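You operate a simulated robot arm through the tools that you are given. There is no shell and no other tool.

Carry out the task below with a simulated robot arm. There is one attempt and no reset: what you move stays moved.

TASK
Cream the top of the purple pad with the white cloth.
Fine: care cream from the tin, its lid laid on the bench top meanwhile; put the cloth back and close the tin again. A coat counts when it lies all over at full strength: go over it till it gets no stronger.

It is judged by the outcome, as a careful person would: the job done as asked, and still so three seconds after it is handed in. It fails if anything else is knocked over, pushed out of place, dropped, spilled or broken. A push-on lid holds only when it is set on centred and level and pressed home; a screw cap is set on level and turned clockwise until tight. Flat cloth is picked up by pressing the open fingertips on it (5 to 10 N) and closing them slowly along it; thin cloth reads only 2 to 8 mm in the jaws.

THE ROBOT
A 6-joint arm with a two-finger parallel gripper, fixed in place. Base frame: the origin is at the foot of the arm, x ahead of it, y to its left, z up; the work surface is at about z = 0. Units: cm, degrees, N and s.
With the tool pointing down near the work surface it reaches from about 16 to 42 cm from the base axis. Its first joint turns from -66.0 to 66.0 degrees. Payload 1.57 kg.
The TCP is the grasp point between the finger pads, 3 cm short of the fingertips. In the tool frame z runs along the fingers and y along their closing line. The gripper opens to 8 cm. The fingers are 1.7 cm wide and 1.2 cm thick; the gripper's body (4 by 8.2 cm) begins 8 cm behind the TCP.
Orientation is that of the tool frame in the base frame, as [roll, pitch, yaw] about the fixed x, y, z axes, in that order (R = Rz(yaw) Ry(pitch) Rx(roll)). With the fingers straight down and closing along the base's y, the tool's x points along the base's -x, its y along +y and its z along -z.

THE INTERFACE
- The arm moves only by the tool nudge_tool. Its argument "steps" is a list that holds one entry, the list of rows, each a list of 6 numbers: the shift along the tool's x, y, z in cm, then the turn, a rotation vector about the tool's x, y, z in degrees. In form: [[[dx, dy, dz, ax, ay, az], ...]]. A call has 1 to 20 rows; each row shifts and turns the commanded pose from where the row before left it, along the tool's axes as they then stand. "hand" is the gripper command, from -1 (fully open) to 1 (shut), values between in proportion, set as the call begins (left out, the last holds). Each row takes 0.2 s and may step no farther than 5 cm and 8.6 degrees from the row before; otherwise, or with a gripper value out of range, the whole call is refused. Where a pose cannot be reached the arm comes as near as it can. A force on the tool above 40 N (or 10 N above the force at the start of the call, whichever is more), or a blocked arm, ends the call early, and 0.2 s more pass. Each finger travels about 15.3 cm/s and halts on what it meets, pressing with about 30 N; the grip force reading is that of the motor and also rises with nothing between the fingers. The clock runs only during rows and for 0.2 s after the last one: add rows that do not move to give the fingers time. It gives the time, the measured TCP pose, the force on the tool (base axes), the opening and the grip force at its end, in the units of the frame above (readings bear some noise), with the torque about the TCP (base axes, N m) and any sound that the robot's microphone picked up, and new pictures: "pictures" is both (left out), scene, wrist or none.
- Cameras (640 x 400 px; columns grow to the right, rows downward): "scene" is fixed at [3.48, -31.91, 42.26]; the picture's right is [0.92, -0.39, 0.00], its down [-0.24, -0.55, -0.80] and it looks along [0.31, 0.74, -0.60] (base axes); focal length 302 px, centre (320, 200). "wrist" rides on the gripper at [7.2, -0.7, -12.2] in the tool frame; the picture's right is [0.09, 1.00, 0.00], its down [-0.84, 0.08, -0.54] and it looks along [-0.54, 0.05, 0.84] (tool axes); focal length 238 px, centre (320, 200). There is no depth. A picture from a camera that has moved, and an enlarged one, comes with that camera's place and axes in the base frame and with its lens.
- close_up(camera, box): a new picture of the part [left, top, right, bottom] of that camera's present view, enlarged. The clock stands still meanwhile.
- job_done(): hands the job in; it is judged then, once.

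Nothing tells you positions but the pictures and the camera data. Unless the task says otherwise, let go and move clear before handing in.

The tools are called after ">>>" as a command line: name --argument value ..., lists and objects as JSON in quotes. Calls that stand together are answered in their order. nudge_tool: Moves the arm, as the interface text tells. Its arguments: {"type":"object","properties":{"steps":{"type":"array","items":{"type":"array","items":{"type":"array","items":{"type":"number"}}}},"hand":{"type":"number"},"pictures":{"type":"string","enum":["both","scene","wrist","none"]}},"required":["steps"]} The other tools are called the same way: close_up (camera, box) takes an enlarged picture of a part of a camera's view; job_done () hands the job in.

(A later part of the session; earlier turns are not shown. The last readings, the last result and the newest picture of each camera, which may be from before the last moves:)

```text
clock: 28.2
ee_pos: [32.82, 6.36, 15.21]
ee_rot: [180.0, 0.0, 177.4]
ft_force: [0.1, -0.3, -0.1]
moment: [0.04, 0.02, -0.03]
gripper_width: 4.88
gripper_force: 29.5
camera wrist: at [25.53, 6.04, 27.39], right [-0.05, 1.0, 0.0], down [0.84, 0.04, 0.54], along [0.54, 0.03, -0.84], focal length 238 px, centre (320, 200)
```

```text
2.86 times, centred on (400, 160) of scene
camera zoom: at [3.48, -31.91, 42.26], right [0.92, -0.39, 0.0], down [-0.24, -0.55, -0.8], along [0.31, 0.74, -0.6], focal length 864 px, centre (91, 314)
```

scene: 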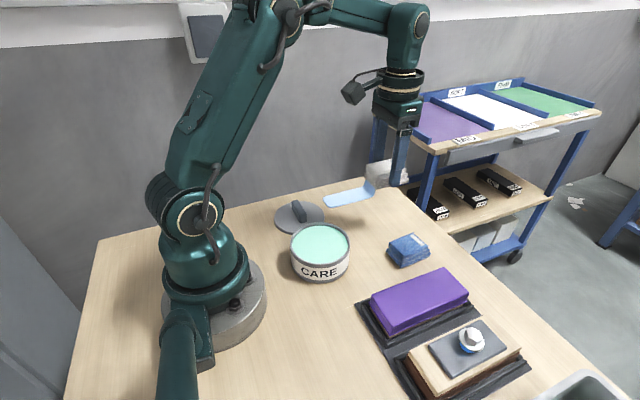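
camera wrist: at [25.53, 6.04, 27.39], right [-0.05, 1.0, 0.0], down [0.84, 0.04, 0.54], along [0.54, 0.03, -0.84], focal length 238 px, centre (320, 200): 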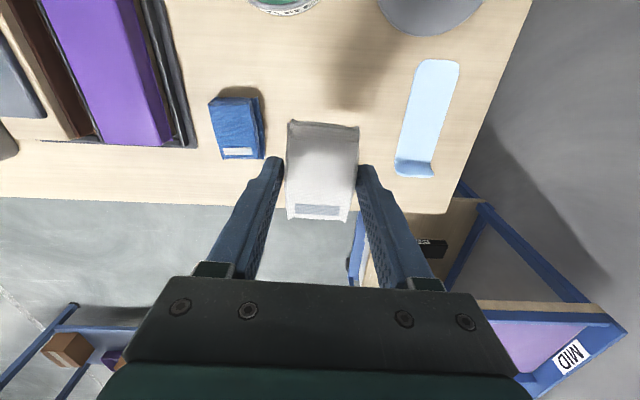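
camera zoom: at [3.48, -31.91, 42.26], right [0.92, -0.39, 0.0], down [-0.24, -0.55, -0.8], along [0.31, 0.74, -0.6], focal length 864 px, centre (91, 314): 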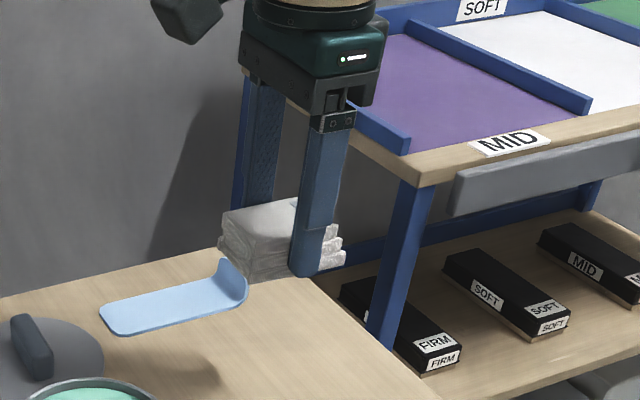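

The cloth is held well with its underside just proud of the fingertips. I'll turn the hand to close along x, which lets the cloth's long side span the pad width, and carry it over the open tin.

>>> nudge_tool --steps '[[[0, 0, 0, 0, 0, -8.5], [0, 0, 0, 0, 0, -8.5], [0, 0, 0, 0, 0, -8.5], [0, 0, 0, 0, 0, -8.5], [0, 0, 0, 0, 0, -8.5], [0, 0, 0, 0, 0, -8.5], [0, 0, 0, 0, 0, -8.5], [0, 0, 0, 0, 0, -8.5], [0, 0, 0, 0, 0, -8.5], [0, 0, 0, 0, 0, -8.5], [0, 0, 0, 0, 0, -7.5], [0.6, 2, 0, 0, 0, 0], [0.6, 2, 0, 0, 0, 0], [0.6, 2, 0, 0, 0, 0], [0.6, 2, 0, 0, 0, 0], [0.6, 2, 0, 0, 0, 0], [0.6, 2, 0, 0, 0, 0], [0.6, 1.8, 0, 0, 0, 0], [0.2, 0.8, 0, 0, 0, 0], [0, 0, 0, 0, 0, 0]]]'

>>> close_up --camera "wrist" --box '[230, 40, 410, 220]'

>>> close_up --camera "scene" --box '[250, 130, 380, 290]'

```text
clock: 32.4
ee_pos: [18.12, 1.98, 15.36]
ee_rot: [180.0, 0.0, -89.9]
ft_force: [0.6, 0.6, -0.5]
moment: [0.0, 0.01, 0.04]
gripper_width: 4.89
gripper_force: 29.9
camera wrist: at [18.81, -5.22, 27.4], right [-1.0, -0.09, 0.0], down [-0.08, 0.84, 0.54], along [-0.05, 0.54, -0.84], focal length 238 px, centre (320, 200)
```

scene: 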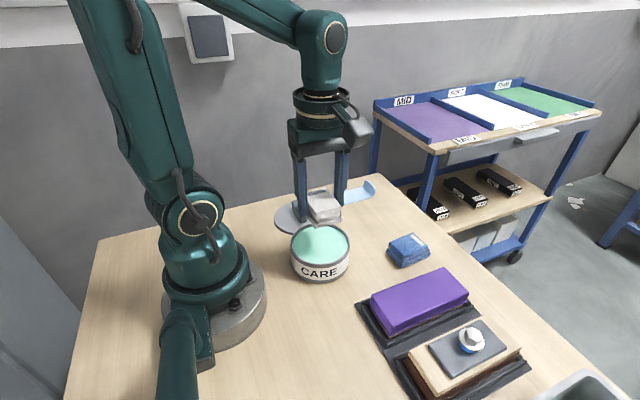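
wrist: 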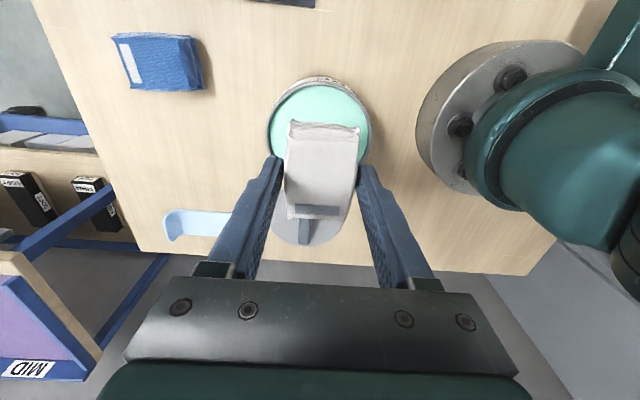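

```text
2.22 times, centred on (320, 130) of wrist
camera zoom: at [18.81, -5.22, 27.4], right [-1.0, -0.09, 0.0], down [-0.08, 0.84, 0.54], along [-0.05, 0.54, -0.84], focal length 530 px, centre (320, 356)
```

zoom: 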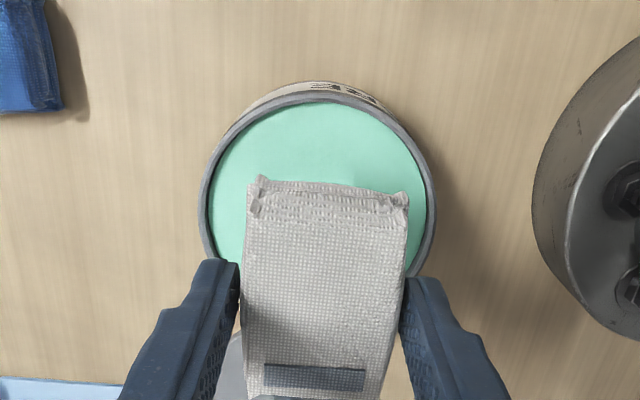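

```text
2.50 times, centred on (315, 210) of scene
camera zoom: at [3.48, -31.91, 42.26], right [0.92, -0.39, 0.0], down [-0.24, -0.55, -0.8], along [0.31, 0.74, -0.6], focal length 756 px, centre (332, 175)
```

zoom: 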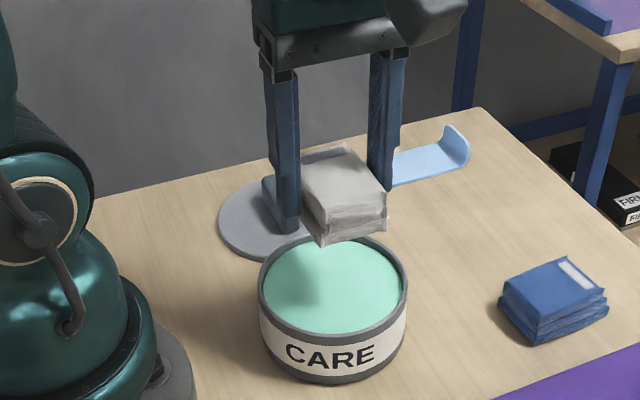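

The tin rim is centred near (18.3, 2.1) and the cloth lies over it with about 0.5 cm margin. I'll trim slightly and lower to just above the rim.

>>> nudge_tool --steps '[[[0.1, -0.1, 1.5, 0, 0, 0], [0, 0, 1.5, 0, 0, 0], [0, 0, 1.2, 0, 0, 0], [0, 0, 0.8, 0, 0, 0], [0, 0, 0, 0, 0, 0]]]'

>>> close_up --camera "wrist" --box '[230, 60, 410, 220]'

>>> close_up --camera "scene" --box '[260, 170, 380, 290]'

```text
clock: 33.6
ee_pos: [18.33, 1.94, 10.26]
ee_rot: [-179.9, 0.0, -89.9]
ft_force: [0.1, 0.1, -0.4]
moment: [-0.01, 0.03, 0.01]
gripper_width: 4.9
gripper_force: 30.1
camera wrist: at [18.95, -5.26, 22.38], right [-1.0, -0.09, 0.0], down [-0.08, 0.84, 0.54], along [-0.05, 0.54, -0.84], focal length 238 px, centre (320, 200)
```

scene: 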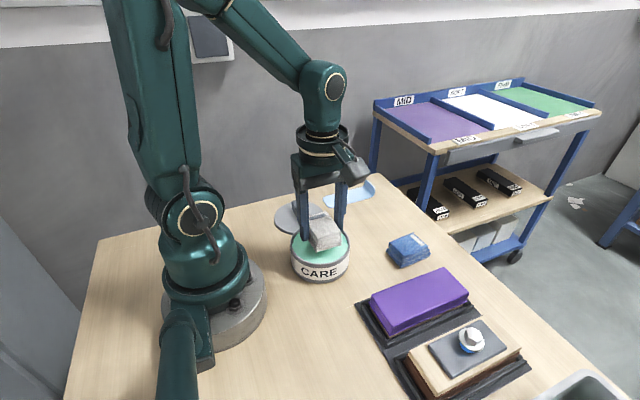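
wrist: 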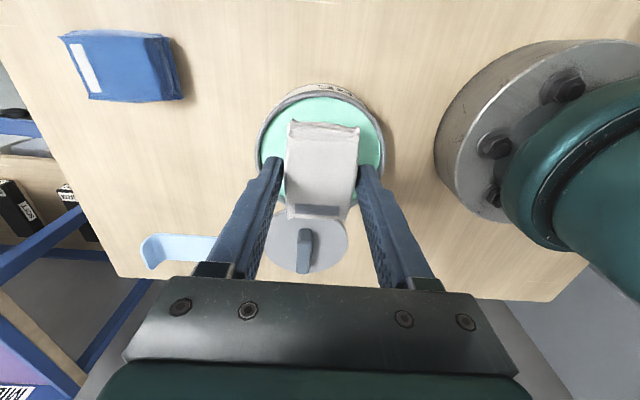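

```text
2.50 times, centred on (320, 140) of wrist
camera zoom: at [18.95, -5.26, 22.38], right [-1.0, -0.09, 0.0], down [-0.08, 0.84, 0.54], along [-0.05, 0.54, -0.84], focal length 596 px, centre (320, 350)
```

zoom: 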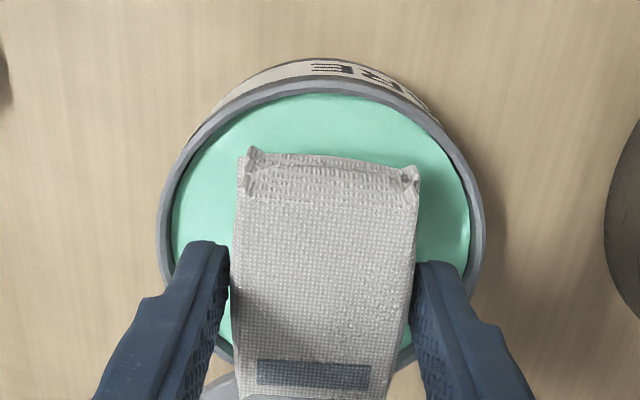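

```text
3.33 times, centred on (320, 230) of scene
camera zoom: at [3.48, -31.91, 42.26], right [0.92, -0.39, 0.0], down [-0.24, -0.55, -0.8], along [0.31, 0.74, -0.6], focal length 1008 px, centre (320, 100)
```

zoom: 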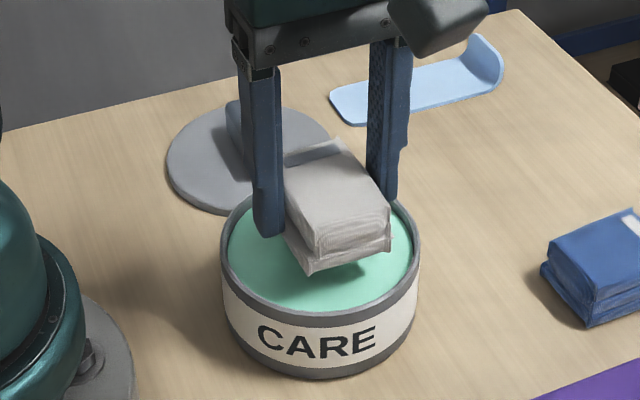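

>>> nudge_tool --steps '[[[0, 0, 0.4, 0, 0, 0], [0, 0, 0.4, 0, 0, 0], [0, 0, 0.2, 0, 0, 0], [0, 0, 0, 0, 0, 0]]]' --pictures "none"

>>> close_up --camera "scene" --box '[270, 190, 370, 290]'

>>> close_up --camera "wrist" --box '[230, 60, 410, 220]'

```text
clock: 34.6
ee_pos: [18.26, 2.03, 9.31]
ee_rot: [180.0, 0.0, -90.0]
ft_force: [-0.5, 0.2, 0.6]
moment: [0.02, -0.01, 0.0]
gripper_width: 4.9
gripper_force: 29.8
```

```text
4.00 times, centred on (320, 240) of scene
camera zoom: at [3.48, -31.91, 42.26], right [0.92, -0.39, 0.0], down [-0.24, -0.55, -0.8], along [0.31, 0.74, -0.6], focal length 1210 px, centre (320, 40)
```

zoom: 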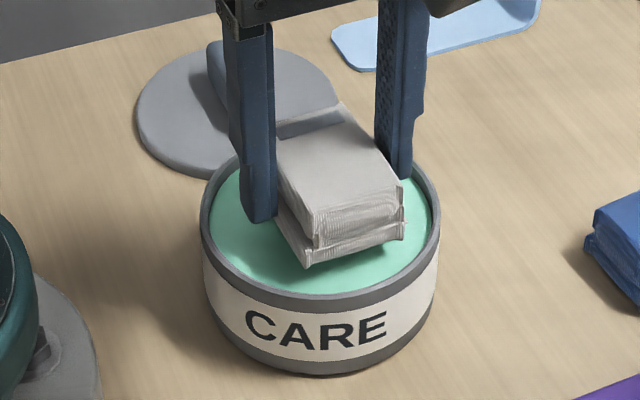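

```text
2.50 times, centred on (320, 140) of wrist
camera zoom: at [18.93, -5.28, 21.4], right [-1.0, -0.09, 0.0], down [-0.08, 0.84, 0.54], along [-0.05, 0.54, -0.84], focal length 596 px, centre (320, 350)
```

zoom: 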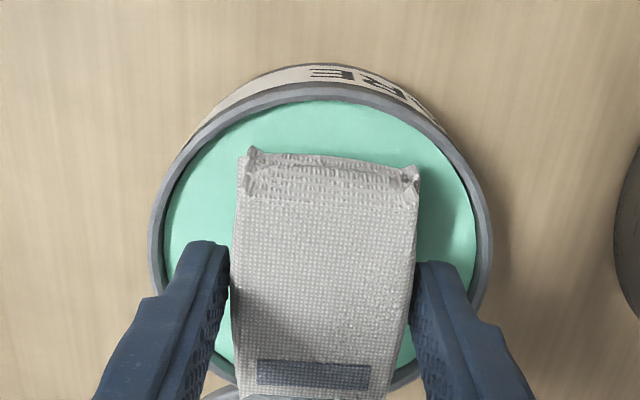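

>>> nudge_tool --steps '[[[0, 0, 0.15, 0, 0, 0], [0, 0, 0.15, 0, 0, 0], [0, 0, 0.1, 0, 0, 0], [0, 0, 0, 0, 0, 0]]]' --pictures "none"

>>> close_up --camera "scene" --box '[270, 190, 370, 290]'

```text
clock: 35.6
ee_pos: [18.22, 1.88, 8.89]
ee_rot: [179.9, 0.0, -90.0]
ft_force: [0.2, -0.5, -0.7]
moment: [-0.01, -0.01, -0.03]
gripper_width: 4.87
gripper_force: 30.0
```

```text
4.00 times, centred on (320, 240) of scene
camera zoom: at [3.48, -31.91, 42.26], right [0.92, -0.39, 0.0], down [-0.24, -0.55, -0.8], along [0.31, 0.74, -0.6], focal length 1210 px, centre (320, 40)
```

zoom: 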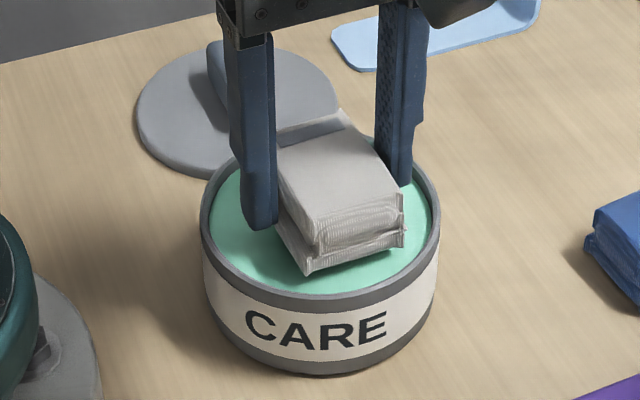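

>>> nudge_tool --steps '[[[0, 0, 0.1, 0, 0, 0], [0, 0, 0.1, 0, 0, 0], [0, 0, 0.1, 0, 0, 0], [0, 0, 0, 0, 0, 0]]]' --pictures "none"

>>> close_up --camera "scene" --box '[270, 190, 370, 290]'

>>> close_up --camera "wrist" --box '[230, 60, 410, 220]'

```text
clock: 36.6
ee_pos: [18.31, 1.79, 8.62]
ee_rot: [180.0, 0.1, -89.9]
ft_force: [-1.2, 0.3, -0.8]
moment: [-0.02, 0.03, 0.01]
gripper_width: 4.91
gripper_force: 29.8
```

```text
4.00 times, centred on (320, 240) of scene
camera zoom: at [3.48, -31.91, 42.26], right [0.92, -0.39, 0.0], down [-0.24, -0.55, -0.8], along [0.31, 0.74, -0.6], focal length 1210 px, centre (320, 40)
```

zoom: 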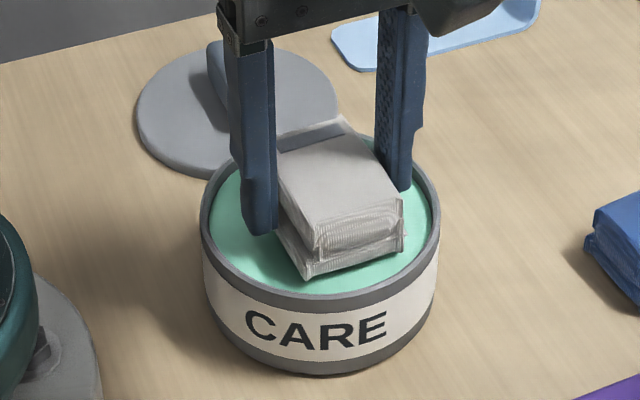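

```text
2.50 times, centred on (320, 140) of wrist
camera zoom: at [18.93, -5.31, 20.71], right [-1.0, -0.09, 0.0], down [-0.08, 0.84, 0.54], along [-0.05, 0.54, -0.84], focal length 596 px, centre (320, 350)
```

zoom: 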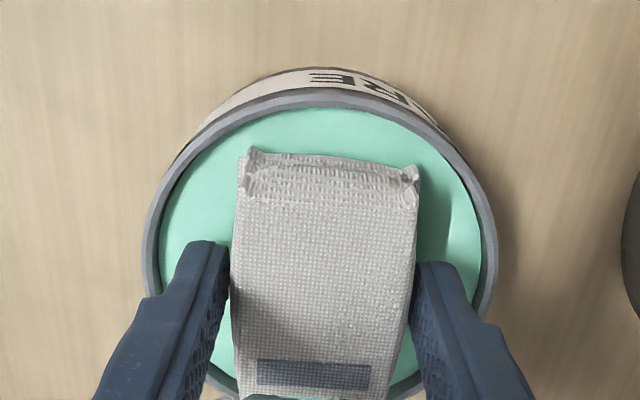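

>>> nudge_tool --steps '[[[0, 0, 0.1, 0, 0, 0], [0, 0, 0.1, 0, 0, 0], [0, 0, 0.1, 0, 0, 0], [0, 0, 0, 0, 0, 0]]]' --pictures "none"

>>> close_up --camera "scene" --box '[270, 190, 370, 290]'

```text
clock: 37.6
ee_pos: [18.23, 1.83, 8.31]
ee_rot: [-180.0, -0.1, -90.0]
ft_force: [0.4, 0.5, -1.2]
moment: [-0.01, 0.01, 0.01]
gripper_width: 4.9
gripper_force: 29.7
```

```text
4.00 times, centred on (320, 240) of scene
camera zoom: at [3.48, -31.91, 42.26], right [0.92, -0.39, 0.0], down [-0.24, -0.55, -0.8], along [0.31, 0.74, -0.6], focal length 1210 px, centre (320, 40)
```

zoom: 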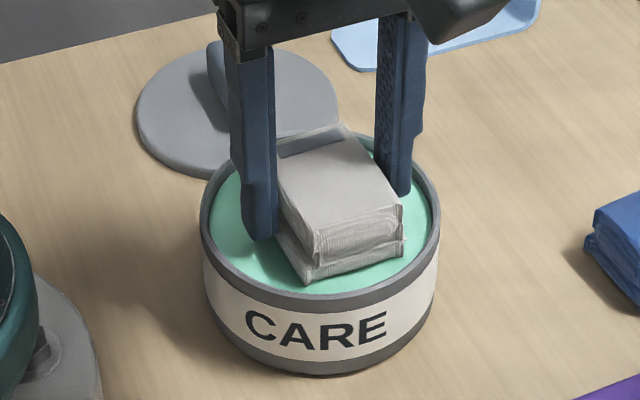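

>>> nudge_tool --steps '[[[0, 0, 0.1, 0, 0, 0], [0, 0, 0.1, 0, 0, 0], [0, 0, 0, 0, 0, 0]]]' --pictures "none"

>>> close_up --camera "scene" --box '[285, 205, 365, 275]'

>>> close_up --camera "wrist" --box '[230, 60, 410, 220]'

```text
clock: 38.1
ee_pos: [18.28, 1.78, 8.34]
ee_rot: [179.9, 0.0, -89.9]
ft_force: [-4.0, -0.1, 14.7]
moment: [0.03, 0.16, -0.03]
gripper_width: 4.88
gripper_force: 30.5
stopped in row 2: the force on the tool passed its limit at 47 N (the readings are from after the stop); the commanded pose is now the measured one
```

```text
5.71 times, centred on (325, 240) of scene
camera zoom: at [3.48, -31.91, 42.26], right [0.92, -0.39, 0.0], down [-0.24, -0.55, -0.8], along [0.31, 0.74, -0.6], focal length 1728 px, centre (291, -29)
```

zoom: 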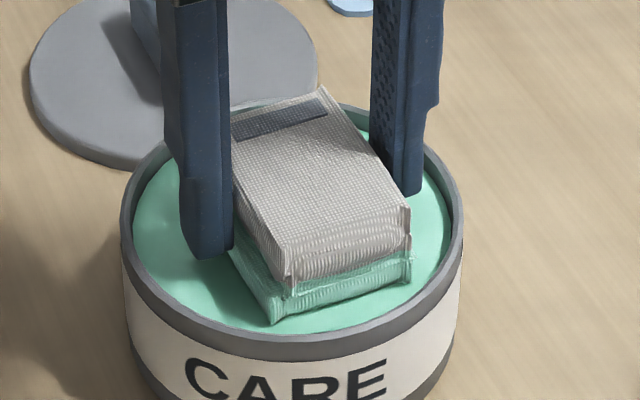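

```text
2.50 times, centred on (320, 140) of wrist
camera zoom: at [18.96, -5.31, 20.36], right [-1.0, -0.09, 0.0], down [-0.08, 0.84, 0.54], along [-0.05, 0.54, -0.84], focal length 596 px, centre (320, 350)
```

zoom: 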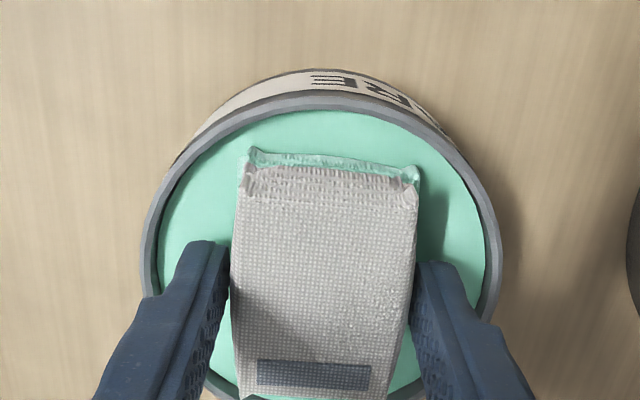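

The cloth touched the cream surface at TCP z ≈ 8.3, and its underside has taken on the mint colour. I'll lift straight out and look at the load.

>>> nudge_tool --steps '[[[0, 0, -0.3, 0, 0, 0], [0, 0, -0.7, 0, 0, 0], [0, 0, -1.5, 0, 0, 0], [0, 0, -2, 0, 0, 0], [0, 0, -2.5, 0, 0, 0], [0, 0, 0, 0, 0, 0]]]'

>>> close_up --camera "scene" --box '[270, 160, 370, 290]'

```text
clock: 39.5
ee_pos: [18.3, 1.93, 15.28]
ee_rot: [-179.9, 0.0, -90.1]
ft_force: [0.0, -0.5, -0.1]
moment: [0.01, 0.02, -0.02]
gripper_width: 4.91
gripper_force: 30.1
camera wrist: at [18.98, -5.28, 27.41], right [-1.0, -0.09, 0.0], down [-0.08, 0.84, 0.54], along [-0.05, 0.54, -0.84], focal length 238 px, centre (320, 200)
```

scene: 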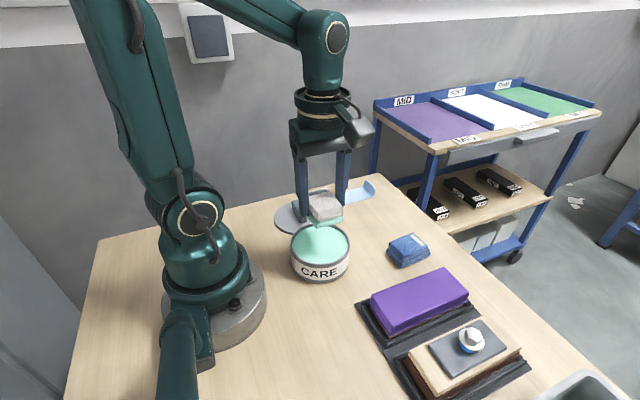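
wrist: 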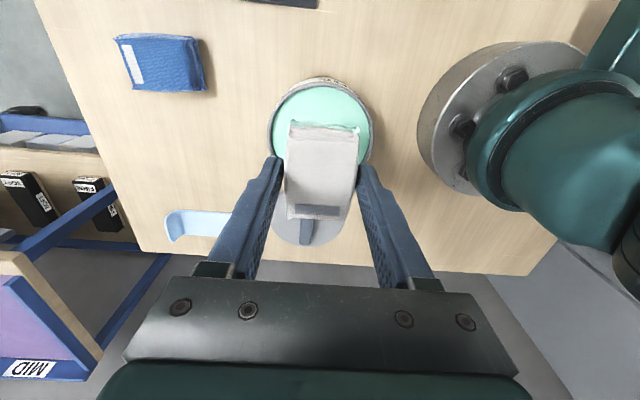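

```text
3.08 times, centred on (320, 225) of scene
camera zoom: at [3.48, -31.91, 42.26], right [0.92, -0.39, 0.0], down [-0.24, -0.55, -0.8], along [0.31, 0.74, -0.6], focal length 931 px, centre (320, 123)
```

zoom: 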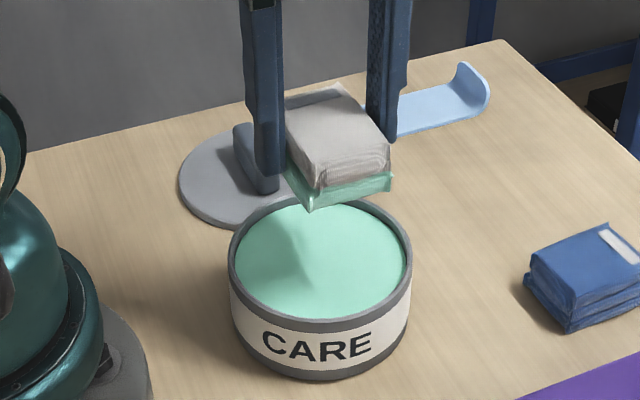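

The underside is loaded with cream. I'll carry the cloth over the middle of the purple pad at a safe height and check the alignment.

>>> nudge_tool --steps '[[[1, -0.7, 0, 0, 0, 0], [2, -1.3, 0, 0, 0, 0], [2, -1.3, 0, 0, 0, 0], [2, -1.3, 0, 0, 0, 0], [2, -1.4, 0, 0, 0, 0], [2, -1.4, 0, 0, 0, 0], [2, -1.3, 0, 0, 0, 0], [1.5, -1, 0, 0, 0, 0], [0, 0, 0, 0, 0, 0]]]'

>>> close_up --camera "wrist" --box '[200, 40, 440, 220]'

>>> close_up --camera "scene" --box '[350, 180, 540, 340]'

```text
clock: 41.5
ee_pos: [28.01, -12.69, 15.28]
ee_rot: [-180.0, 0.0, -89.8]
ft_force: [0.6, 1.0, -0.2]
moment: [0.01, -0.02, 0.01]
gripper_width: 4.91
gripper_force: 29.8
camera wrist: at [28.74, -19.88, 27.4], right [-1.0, -0.09, 0.0], down [-0.08, 0.84, 0.54], along [-0.05, 0.54, -0.84], focal length 238 px, centre (320, 200)
```

scene: 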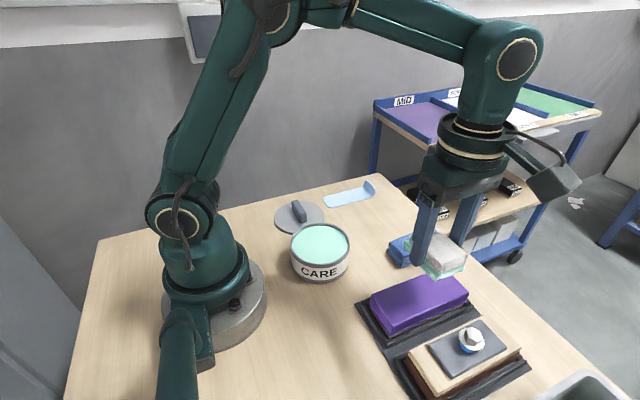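
wrist: 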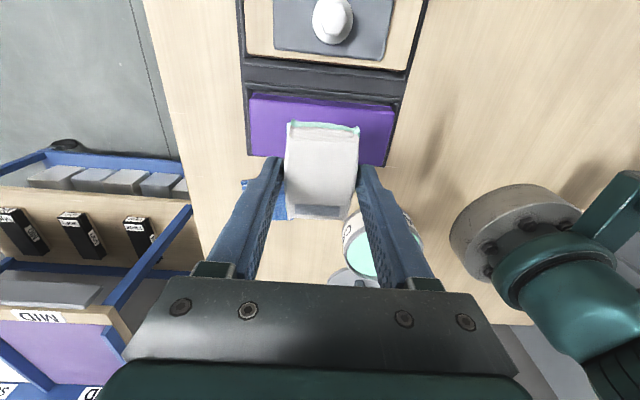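

```text
2.22 times, centred on (320, 130) of wrist
camera zoom: at [28.74, -19.88, 27.4], right [-1.0, -0.09, 0.0], down [-0.08, 0.84, 0.54], along [-0.05, 0.54, -0.84], focal length 530 px, centre (320, 356)
```

zoom: 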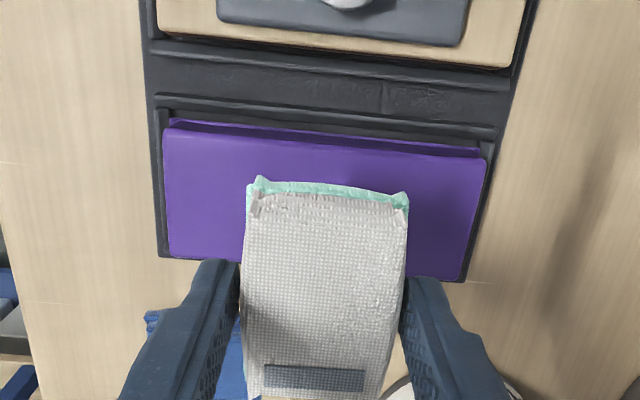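

```text
2.50 times, centred on (445, 260) of scene
camera zoom: at [3.48, -31.91, 42.26], right [0.92, -0.39, 0.0], down [-0.24, -0.55, -0.8], along [0.31, 0.74, -0.6], focal length 756 px, centre (8, 50)
```

zoom: 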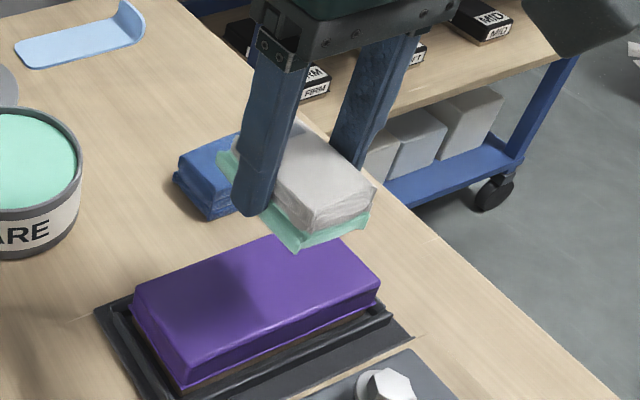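

The pad top spans about x 21.2–34.8, y -15.4 to -9.9, so the cloth's long side covers its width. I'll shift to the near end of the pad and descend gradually to feel for contact.

>>> nudge_tool --steps '[[[0.15, 1.5, 0, 0, 0, 0], [0, 1.5, 1, 0, 0, 0], [0, 1.4, 1.5, 0, 0, 0], [0, 0, 1.5, 0, 0, 0], [0, 0, 1.2, 0, 0, 0], [0, 0, 0.6, 0, 0, 0], [0, 0, 0.3, 0, 0, 0], [0, 0, 0, 0, 0, 0]]]'

>>> close_up --camera "scene" --box '[340, 210, 500, 340]'

>>> close_up --camera "wrist" --box '[200, 60, 440, 220]'

```text
clock: 43.3
ee_pos: [23.47, -12.74, 9.06]
ee_rot: [179.9, 0.0, -90.0]
ft_force: [-0.6, 0.0, -0.1]
moment: [0.02, -0.03, -0.02]
gripper_width: 4.9
gripper_force: 29.4
camera wrist: at [24.26, -19.93, 21.2], right [-1.0, -0.09, 0.0], down [-0.08, 0.84, 0.54], along [-0.05, 0.54, -0.84], focal length 238 px, centre (320, 200)
```

scene: 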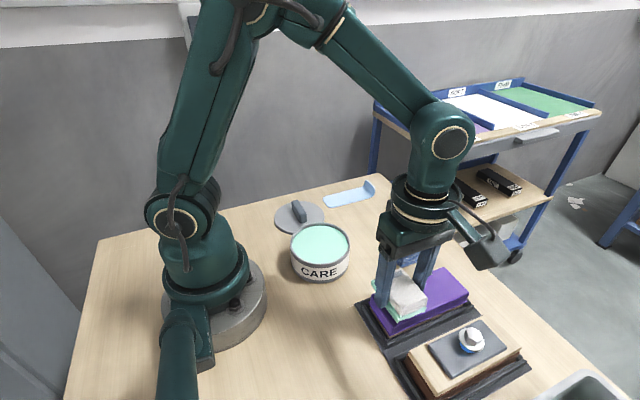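
wrist: 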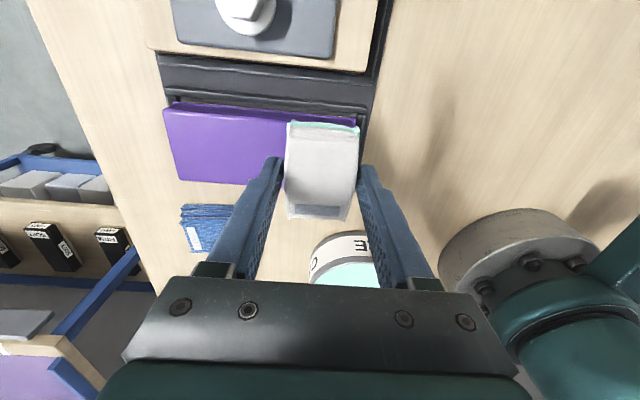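

```text
3.08 times, centred on (420, 275) of scene
camera zoom: at [3.48, -31.91, 42.26], right [0.92, -0.39, 0.0], down [-0.24, -0.55, -0.8], along [0.31, 0.74, -0.6], focal length 931 px, centre (12, -31)
```

zoom: 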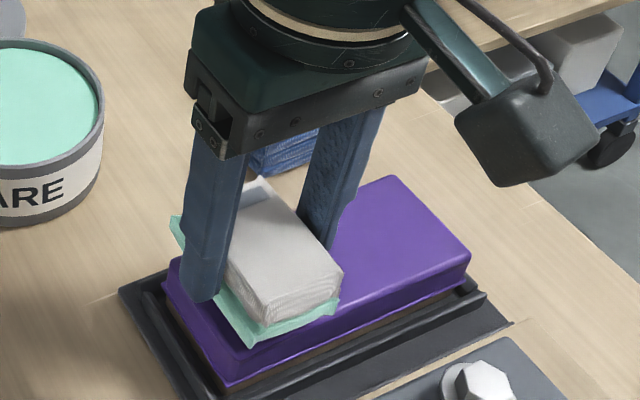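

```text
2.50 times, centred on (320, 140) of wrist
camera zoom: at [24.26, -19.93, 21.2], right [-1.0, -0.09, 0.0], down [-0.08, 0.84, 0.54], along [-0.05, 0.54, -0.84], focal length 596 px, centre (320, 350)
```

zoom: 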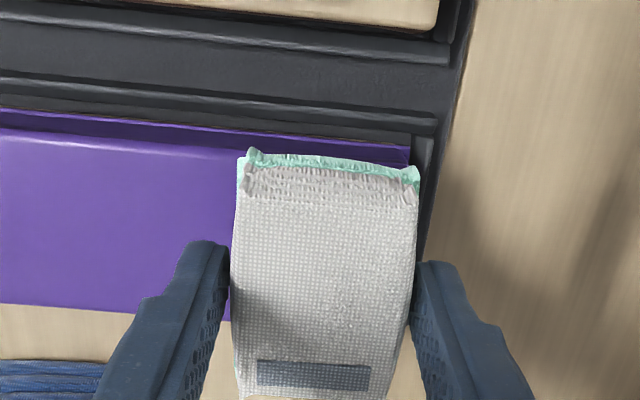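

>>> nudge_tool --steps '[[[0, 0, 0.1, 0, 0, 0], [0, 0, 0.1, 0, 0, 0], [0, 0, 0.1, 0, 0, 0], [0, 0, 0.1, 0, 0, 0], [0, 0, 0, 0, 0, 0]]]' --pictures "none"

>>> close_up --camera "scene" --box '[340, 210, 500, 340]'

```text
clock: 44.5
ee_pos: [23.57, -12.74, 8.73]
ee_rot: [-180.0, 0.1, -89.9]
ft_force: [-0.4, 0.2, -0.5]
moment: [-0.03, 0.03, 0.0]
gripper_width: 4.92
gripper_force: 30.0
```

```text
3.08 times, centred on (420, 275) of scene
camera zoom: at [3.48, -31.91, 42.26], right [0.92, -0.39, 0.0], down [-0.24, -0.55, -0.8], along [0.31, 0.74, -0.6], focal length 931 px, centre (12, -31)
```

zoom: 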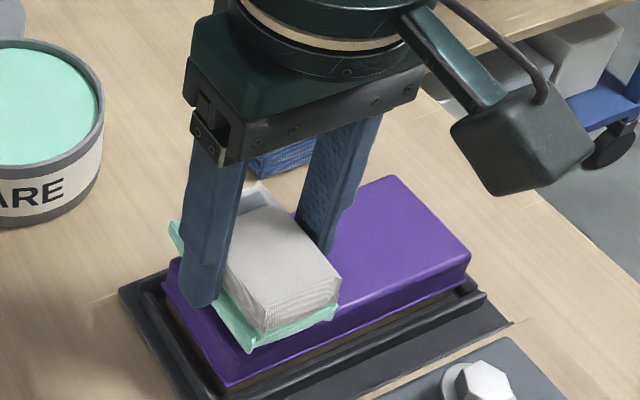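

>>> nudge_tool --steps '[[[0, 0, 0.07, 0, 0, 0], [0, 0, 0.07, 0, 0, 0], [0, 0, 0.07, 0, 0, 0], [0, 0, 0.07, 0, 0, 0], [0, 0, 0, 0, 0, 0]]]' --pictures "none"

>>> nudge_tool --steps '[[[0, 0, 0.05, 0, 0, 0], [0, 0, 0.05, 0, 0, 0], [0, 0, 0, 0, 0, 0]]]' --pictures "none"

>>> close_up --camera "scene" --box '[340, 210, 500, 340]'

```text
clock: 45.7
ee_pos: [23.57, -12.83, 8.39]
ee_rot: [179.9, -0.1, -90.0]
ft_force: [0.4, 0.1, -0.4]
moment: [-0.03, -0.04, -0.04]
gripper_width: 4.88
gripper_force: 30.2
```

```text
clock: 46.5
ee_pos: [23.56, -12.9, 8.28]
ee_rot: [180.0, 0.0, -90.0]
ft_force: [0.6, -0.3, -0.4]
moment: [0.03, 0.02, 0.03]
gripper_width: 4.88
gripper_force: 29.7
```

```text
3.08 times, centred on (420, 275) of scene
camera zoom: at [3.48, -31.91, 42.26], right [0.92, -0.39, 0.0], down [-0.24, -0.55, -0.8], along [0.31, 0.74, -0.6], focal length 931 px, centre (12, -31)
```

zoom: 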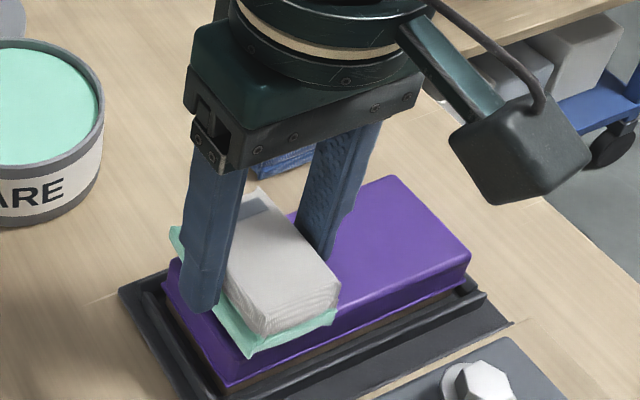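

>>> nudge_tool --steps '[[[0, 0, 0.05, 0, 0, 0], [0, 0, 0.05, 0, 0, 0], [0, 0, 0.05, 0, 0, 0], [0, 0, 0, 0, 0, 0]]]' --pictures "none"

>>> nudge_tool --steps '[[[0, 0, 0.05, 0, 0, 0], [0, 0, 0.05, 0, 0, 0], [0, 0, 0, 0, 0, 0]]]' --pictures "none"

>>> close_up --camera "scene" --box '[340, 210, 500, 340]'

```text
clock: 47.5
ee_pos: [23.63, -12.84, 8.2]
ee_rot: [180.0, -0.1, -90.0]
ft_force: [-1.1, 0.3, 0.2]
moment: [-0.01, -0.02, 0.02]
gripper_width: 4.89
gripper_force: 29.9
```

```text
clock: 48.3
ee_pos: [23.6, -12.71, 8.04]
ee_rot: [180.0, -0.1, -90.0]
ft_force: [-0.3, -0.3, -1.0]
moment: [0.06, -0.04, 0.02]
gripper_width: 4.88
gripper_force: 29.9
```

```text
3.08 times, centred on (420, 275) of scene
camera zoom: at [3.48, -31.91, 42.26], right [0.92, -0.39, 0.0], down [-0.24, -0.55, -0.8], along [0.31, 0.74, -0.6], focal length 931 px, centre (12, -31)
```

zoom: 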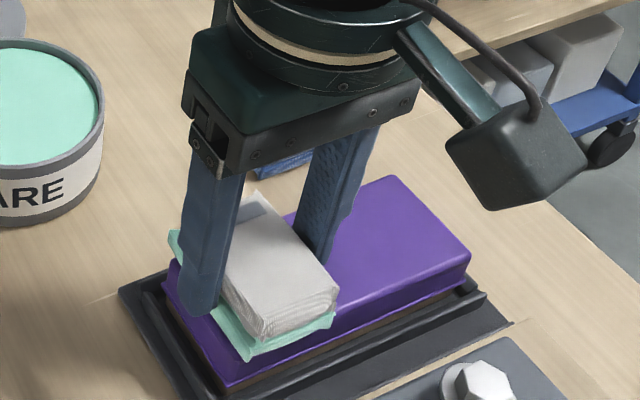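

>>> nudge_tool --steps '[[[0, 0, 0.05, 0, 0, 0], [0, 0, 0.05, 0, 0, 0], [0, 0, 0.05, 0, 0, 0], [0, 0, 0, 0, 0, 0]]]' --pictures "none"

>>> nudge_tool --steps '[[[0, 0, 0.05, 0, 0, 0], [0, 0, 0.05, 0, 0, 0], [0, 0, 0, 0, 0, 0]]]' --pictures "none"

>>> close_up --camera "scene" --box '[340, 210, 500, 340]'

```text
clock: 49.3
ee_pos: [23.58, -12.78, 7.89]
ee_rot: [-180.0, 0.1, -90.0]
ft_force: [-0.8, 0.1, -1.3]
moment: [0.01, 0.0, -0.01]
gripper_width: 4.89
gripper_force: 29.6
```

```text
clock: 50.2
ee_pos: [23.64, -12.81, 7.93]
ee_rot: [-179.8, -0.1, -89.8]
ft_force: [-2.0, 1.7, 8.2]
moment: [0.08, 0.11, -0.01]
gripper_width: 4.89
gripper_force: 30.5
stopped in row 3: the force on the tool passed its limit at 41 N (the readings are from after the stop); the commanded pose is now the measured one
```

```text
3.08 times, centred on (420, 275) of scene
camera zoom: at [3.48, -31.91, 42.26], right [0.92, -0.39, 0.0], down [-0.24, -0.55, -0.8], along [0.31, 0.74, -0.6], focal length 931 px, centre (12, -31)
```

zoom: 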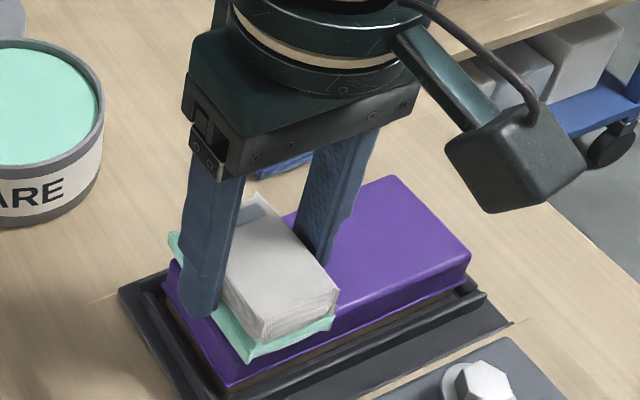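

Contact at TCP z ≈ 7.9 with a steady 8 N. Now I'll stroke slowly along the pad toward its far end.

>>> nudge_tool --steps '[[[0, -0.3, 0, 0, 0, 0], [0, -0.4, 0, 0, 0, 0], [0, -0.4, 0, 0, 0, 0], [0, -0.4, 0, 0, 0, 0], [0, -0.4, 0, 0, 0, 0], [0, -0.4, 0, 0, 0, 0], [0, -0.4, 0, 0, 0, 0], [0, -0.4, 0, 0, 0, 0]]]'

>>> close_up --camera "scene" --box '[340, 210, 500, 340]'

>>> close_up --camera "wrist" --box '[200, 60, 440, 220]'

```text
clock: 52.0
ee_pos: [26.72, -12.7, 7.96]
ee_rot: [-179.8, 0.1, -89.8]
ft_force: [-9.1, -0.7, 18.3]
moment: [-0.04, 0.34, 0.0]
gripper_width: 4.91
gripper_force: 30.1
camera wrist: at [27.39, -19.96, 20.02], right [-1.0, -0.09, 0.0], down [-0.08, 0.84, 0.54], along [-0.05, 0.54, -0.84], focal length 238 px, centre (320, 200)
```

scene: 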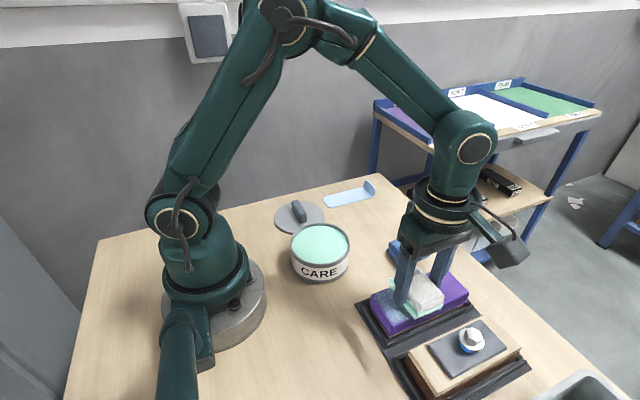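
wrist: 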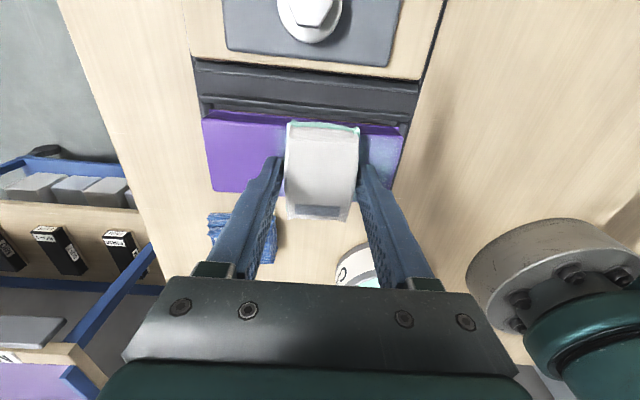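

```text
3.08 times, centred on (420, 275) of scene
camera zoom: at [3.47, -31.91, 42.26], right [0.92, -0.39, 0.0], down [-0.24, -0.55, -0.8], along [0.31, 0.74, -0.6], focal length 931 px, centre (12, -31)
```

zoom: 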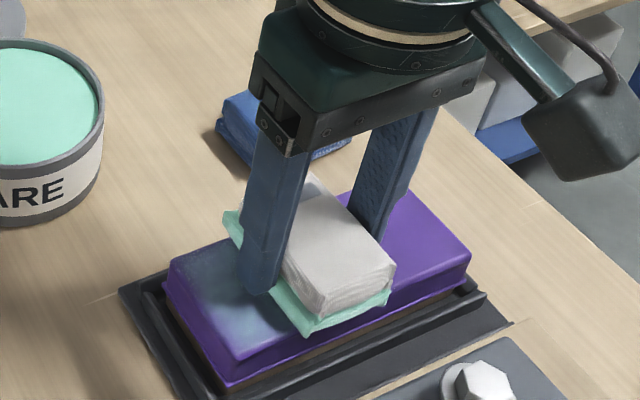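

```text
2.50 times, centred on (320, 140) of wrist
camera zoom: at [27.39, -19.96, 20.02], right [-1.0, -0.09, 0.0], down [-0.08, 0.84, 0.54], along [-0.05, 0.54, -0.84], focal length 596 px, centre (320, 350)
```

zoom: 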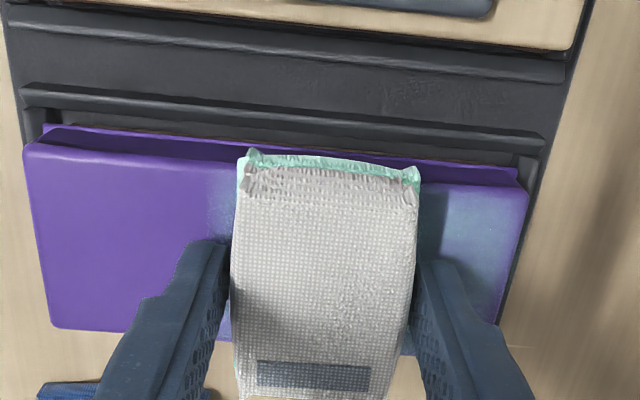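

The cloth is laying down a visible coat. I'll continue the stroke to the far end.

>>> nudge_tool --steps '[[[0, -0.4, 0, 0, 0, 0], [0, -0.4, 0, 0, 0, 0], [0, -0.4, 0, 0, 0, 0], [0, -0.4, 0, 0, 0, 0], [0, -0.4, 0, 0, 0, 0], [0, -0.4, 0, 0, 0, 0], [0, -0.4, 0, 0, 0, 0], [0, -0.4, 0, 0, 0, 0], [0, -0.4, 0, 0, 0, 0], [0, -0.4, 0, 0, 0, 0], [0, -0.4, 0, 0, 0, 0], [0, -0.4, 0, 0, 0, 0], [0, -0.4, 0, 0, 0, 0], [0, -0.4, 0, 0, 0, 0]]]'

>>> close_up --camera "scene" --box '[340, 210, 500, 340]'

>>> close_up --camera "wrist" --box '[240, 60, 480, 220]'

```text
clock: 55.0
ee_pos: [32.35, -12.77, 7.88]
ee_rot: [179.9, -0.1, -89.9]
ft_force: [-6.5, -1.2, 11.8]
moment: [0.0, 0.16, -0.02]
gripper_width: 4.87
gripper_force: 29.2
camera wrist: at [32.99, -19.98, 20.01], right [-1.0, -0.09, 0.0], down [-0.08, 0.84, 0.54], along [-0.05, 0.54, -0.84], focal length 238 px, centre (320, 200)
```

scene: 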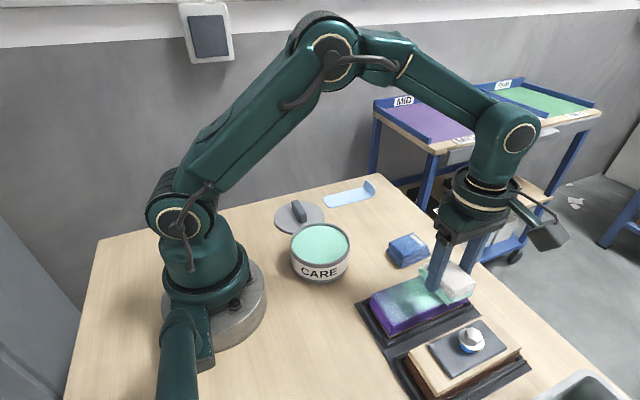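
wrist: 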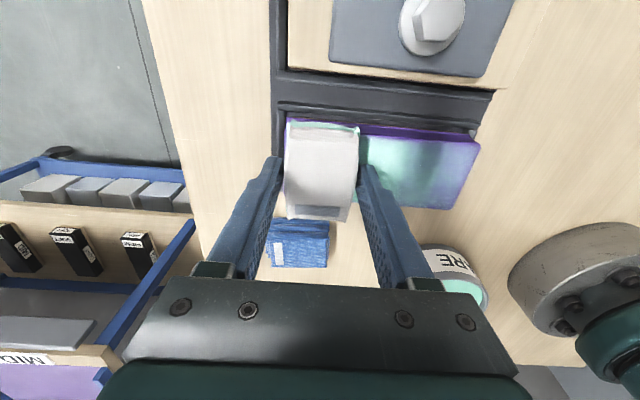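

```text
3.08 times, centred on (420, 275) of scene
camera zoom: at [3.47, -31.91, 42.26], right [0.92, -0.39, 0.0], down [-0.24, -0.55, -0.8], along [0.31, 0.74, -0.6], focal length 931 px, centre (12, -31)
```

zoom: 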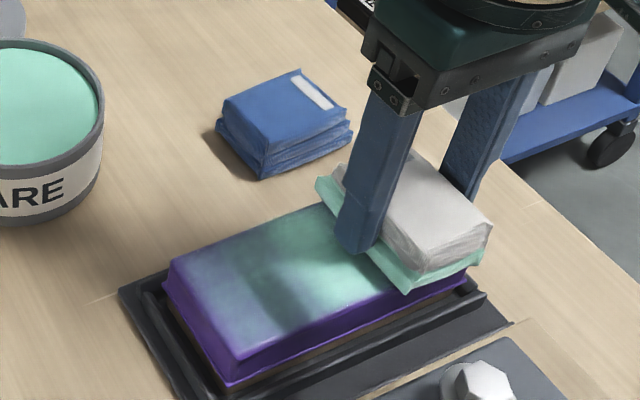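

```text
2.50 times, centred on (360, 140) of wrist
camera zoom: at [32.99, -19.98, 20.01], right [-1.0, -0.09, 0.0], down [-0.08, 0.84, 0.54], along [-0.05, 0.54, -0.84], focal length 596 px, centre (220, 350)
```

zoom: 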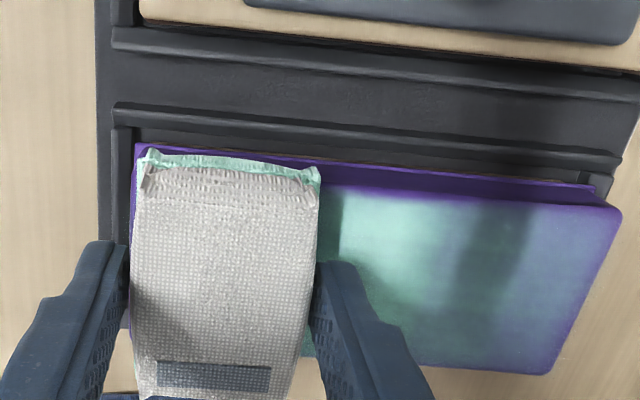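

The coat is building nicely: strongest mid-pad, weaker at the near end and edges. I'll stroke back with a small shift toward +y to work the edge.

>>> nudge_tool --steps '[[[0, -0.4, 0, 0, 0, 0], [-0.3, 0, 0, 0, 0, 0], [-0.3, 0, 0, 0, 0, 0], [0, 0.5, 0, 0, 0, 0], [0, 0.6, 0, 0, 0, 0], [0, 0.6, 0, 0, 0, 0], [0, 0.6, 0, 0, 0, 0], [0, 0.6, 0, 0, 0, 0], [0, 0.6, 0, 0, 0, 0], [0, 0.6, 0, 0, 0, 0], [0, 0.6, 0, 0, 0, 0], [0, 0.6, 0, 0, 0, 0], [0, 0.6, 0, 0, 0, 0], [0, 0.6, 0, 0, 0, 0], [0, 0.6, 0, 0, 0, 0], [0, 0.6, 0, 0, 0, 0], [0, 0.6, 0, 0, 0, 0], [0, 0.6, 0, 0, 0, 0], [0, 0.6, 0, 0, 0, 0], [0, 0, 0, 0, 0, 0]]]'

>>> close_up --camera "scene" --box '[340, 210, 500, 340]'

>>> close_up --camera "wrist" --box '[150, 60, 390, 220]'

```text
clock: 59.2
ee_pos: [23.2, -12.22, 7.92]
ee_rot: [-179.9, 0.1, -89.9]
ft_force: [-0.4, -0.3, -0.5]
moment: [-0.05, 0.0, -0.02]
gripper_width: 4.9
gripper_force: 30.0
camera wrist: at [23.86, -19.39, 20.04], right [-1.0, -0.09, 0.0], down [-0.08, 0.84, 0.54], along [-0.05, 0.54, -0.84], focal length 238 px, centre (320, 200)
```

scene: 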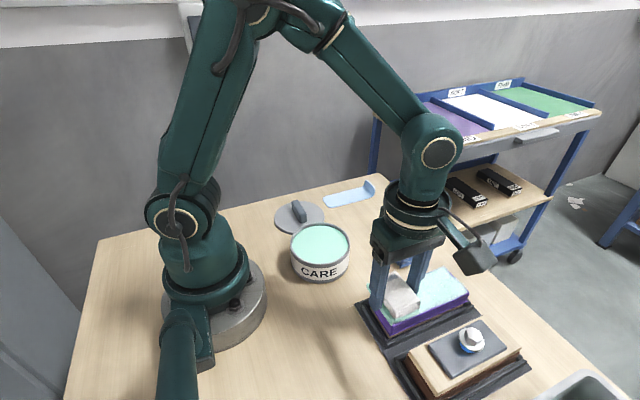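
wrist: 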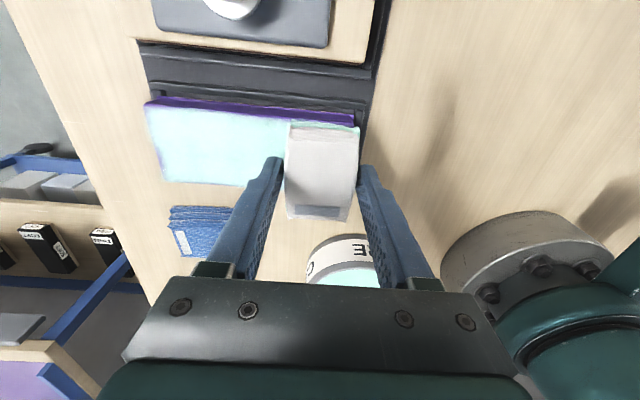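

```text
3.08 times, centred on (420, 275) of scene
camera zoom: at [3.48, -31.91, 42.26], right [0.92, -0.39, 0.0], down [-0.24, -0.55, -0.8], along [0.31, 0.74, -0.6], focal length 931 px, centre (12, -31)
```

zoom: 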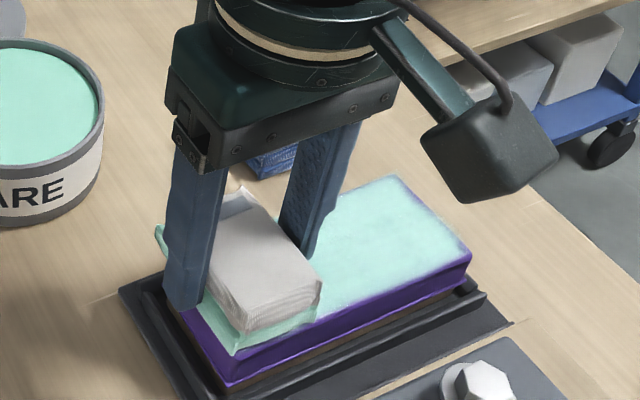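

```text
2.50 times, centred on (270, 140) of wrist
camera zoom: at [23.86, -19.39, 20.04], right [-1.0, -0.09, 0.0], down [-0.08, 0.84, 0.54], along [-0.05, 0.54, -0.84], focal length 596 px, centre (445, 350)
```

zoom: 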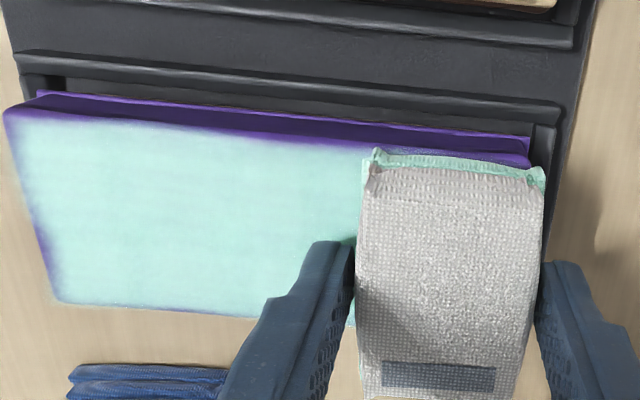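

The coat is now strong over most of the pad, but contact faded at the near end and the far and -y edges are thinner. I'll press slightly lower here and work the near end.

>>> nudge_tool --steps '[[[0, 0, 0.03, 0, 0, 0], [0, 0, 0, 0, 0, 0]]]' --pictures "none"

>>> nudge_tool --steps '[[[0, 0, 0.03, 0, 0, 0], [0, 0, 0, 0, 0, 0]]]' --pictures "none"

```text
clock: 59.8
ee_pos: [23.18, -12.28, 7.93]
ee_rot: [-179.9, 0.0, -90.0]
ft_force: [-0.8, 0.7, 3.7]
moment: [0.03, 0.08, 0.01]
gripper_width: 4.87
gripper_force: 30.0
```

```text
clock: 60.4
ee_pos: [23.21, -12.26, 7.92]
ee_rot: [-179.9, -0.1, -89.9]
ft_force: [-2.5, -0.6, 13.0]
moment: [-0.01, 0.09, 0.0]
gripper_width: 4.91
gripper_force: 29.7
```

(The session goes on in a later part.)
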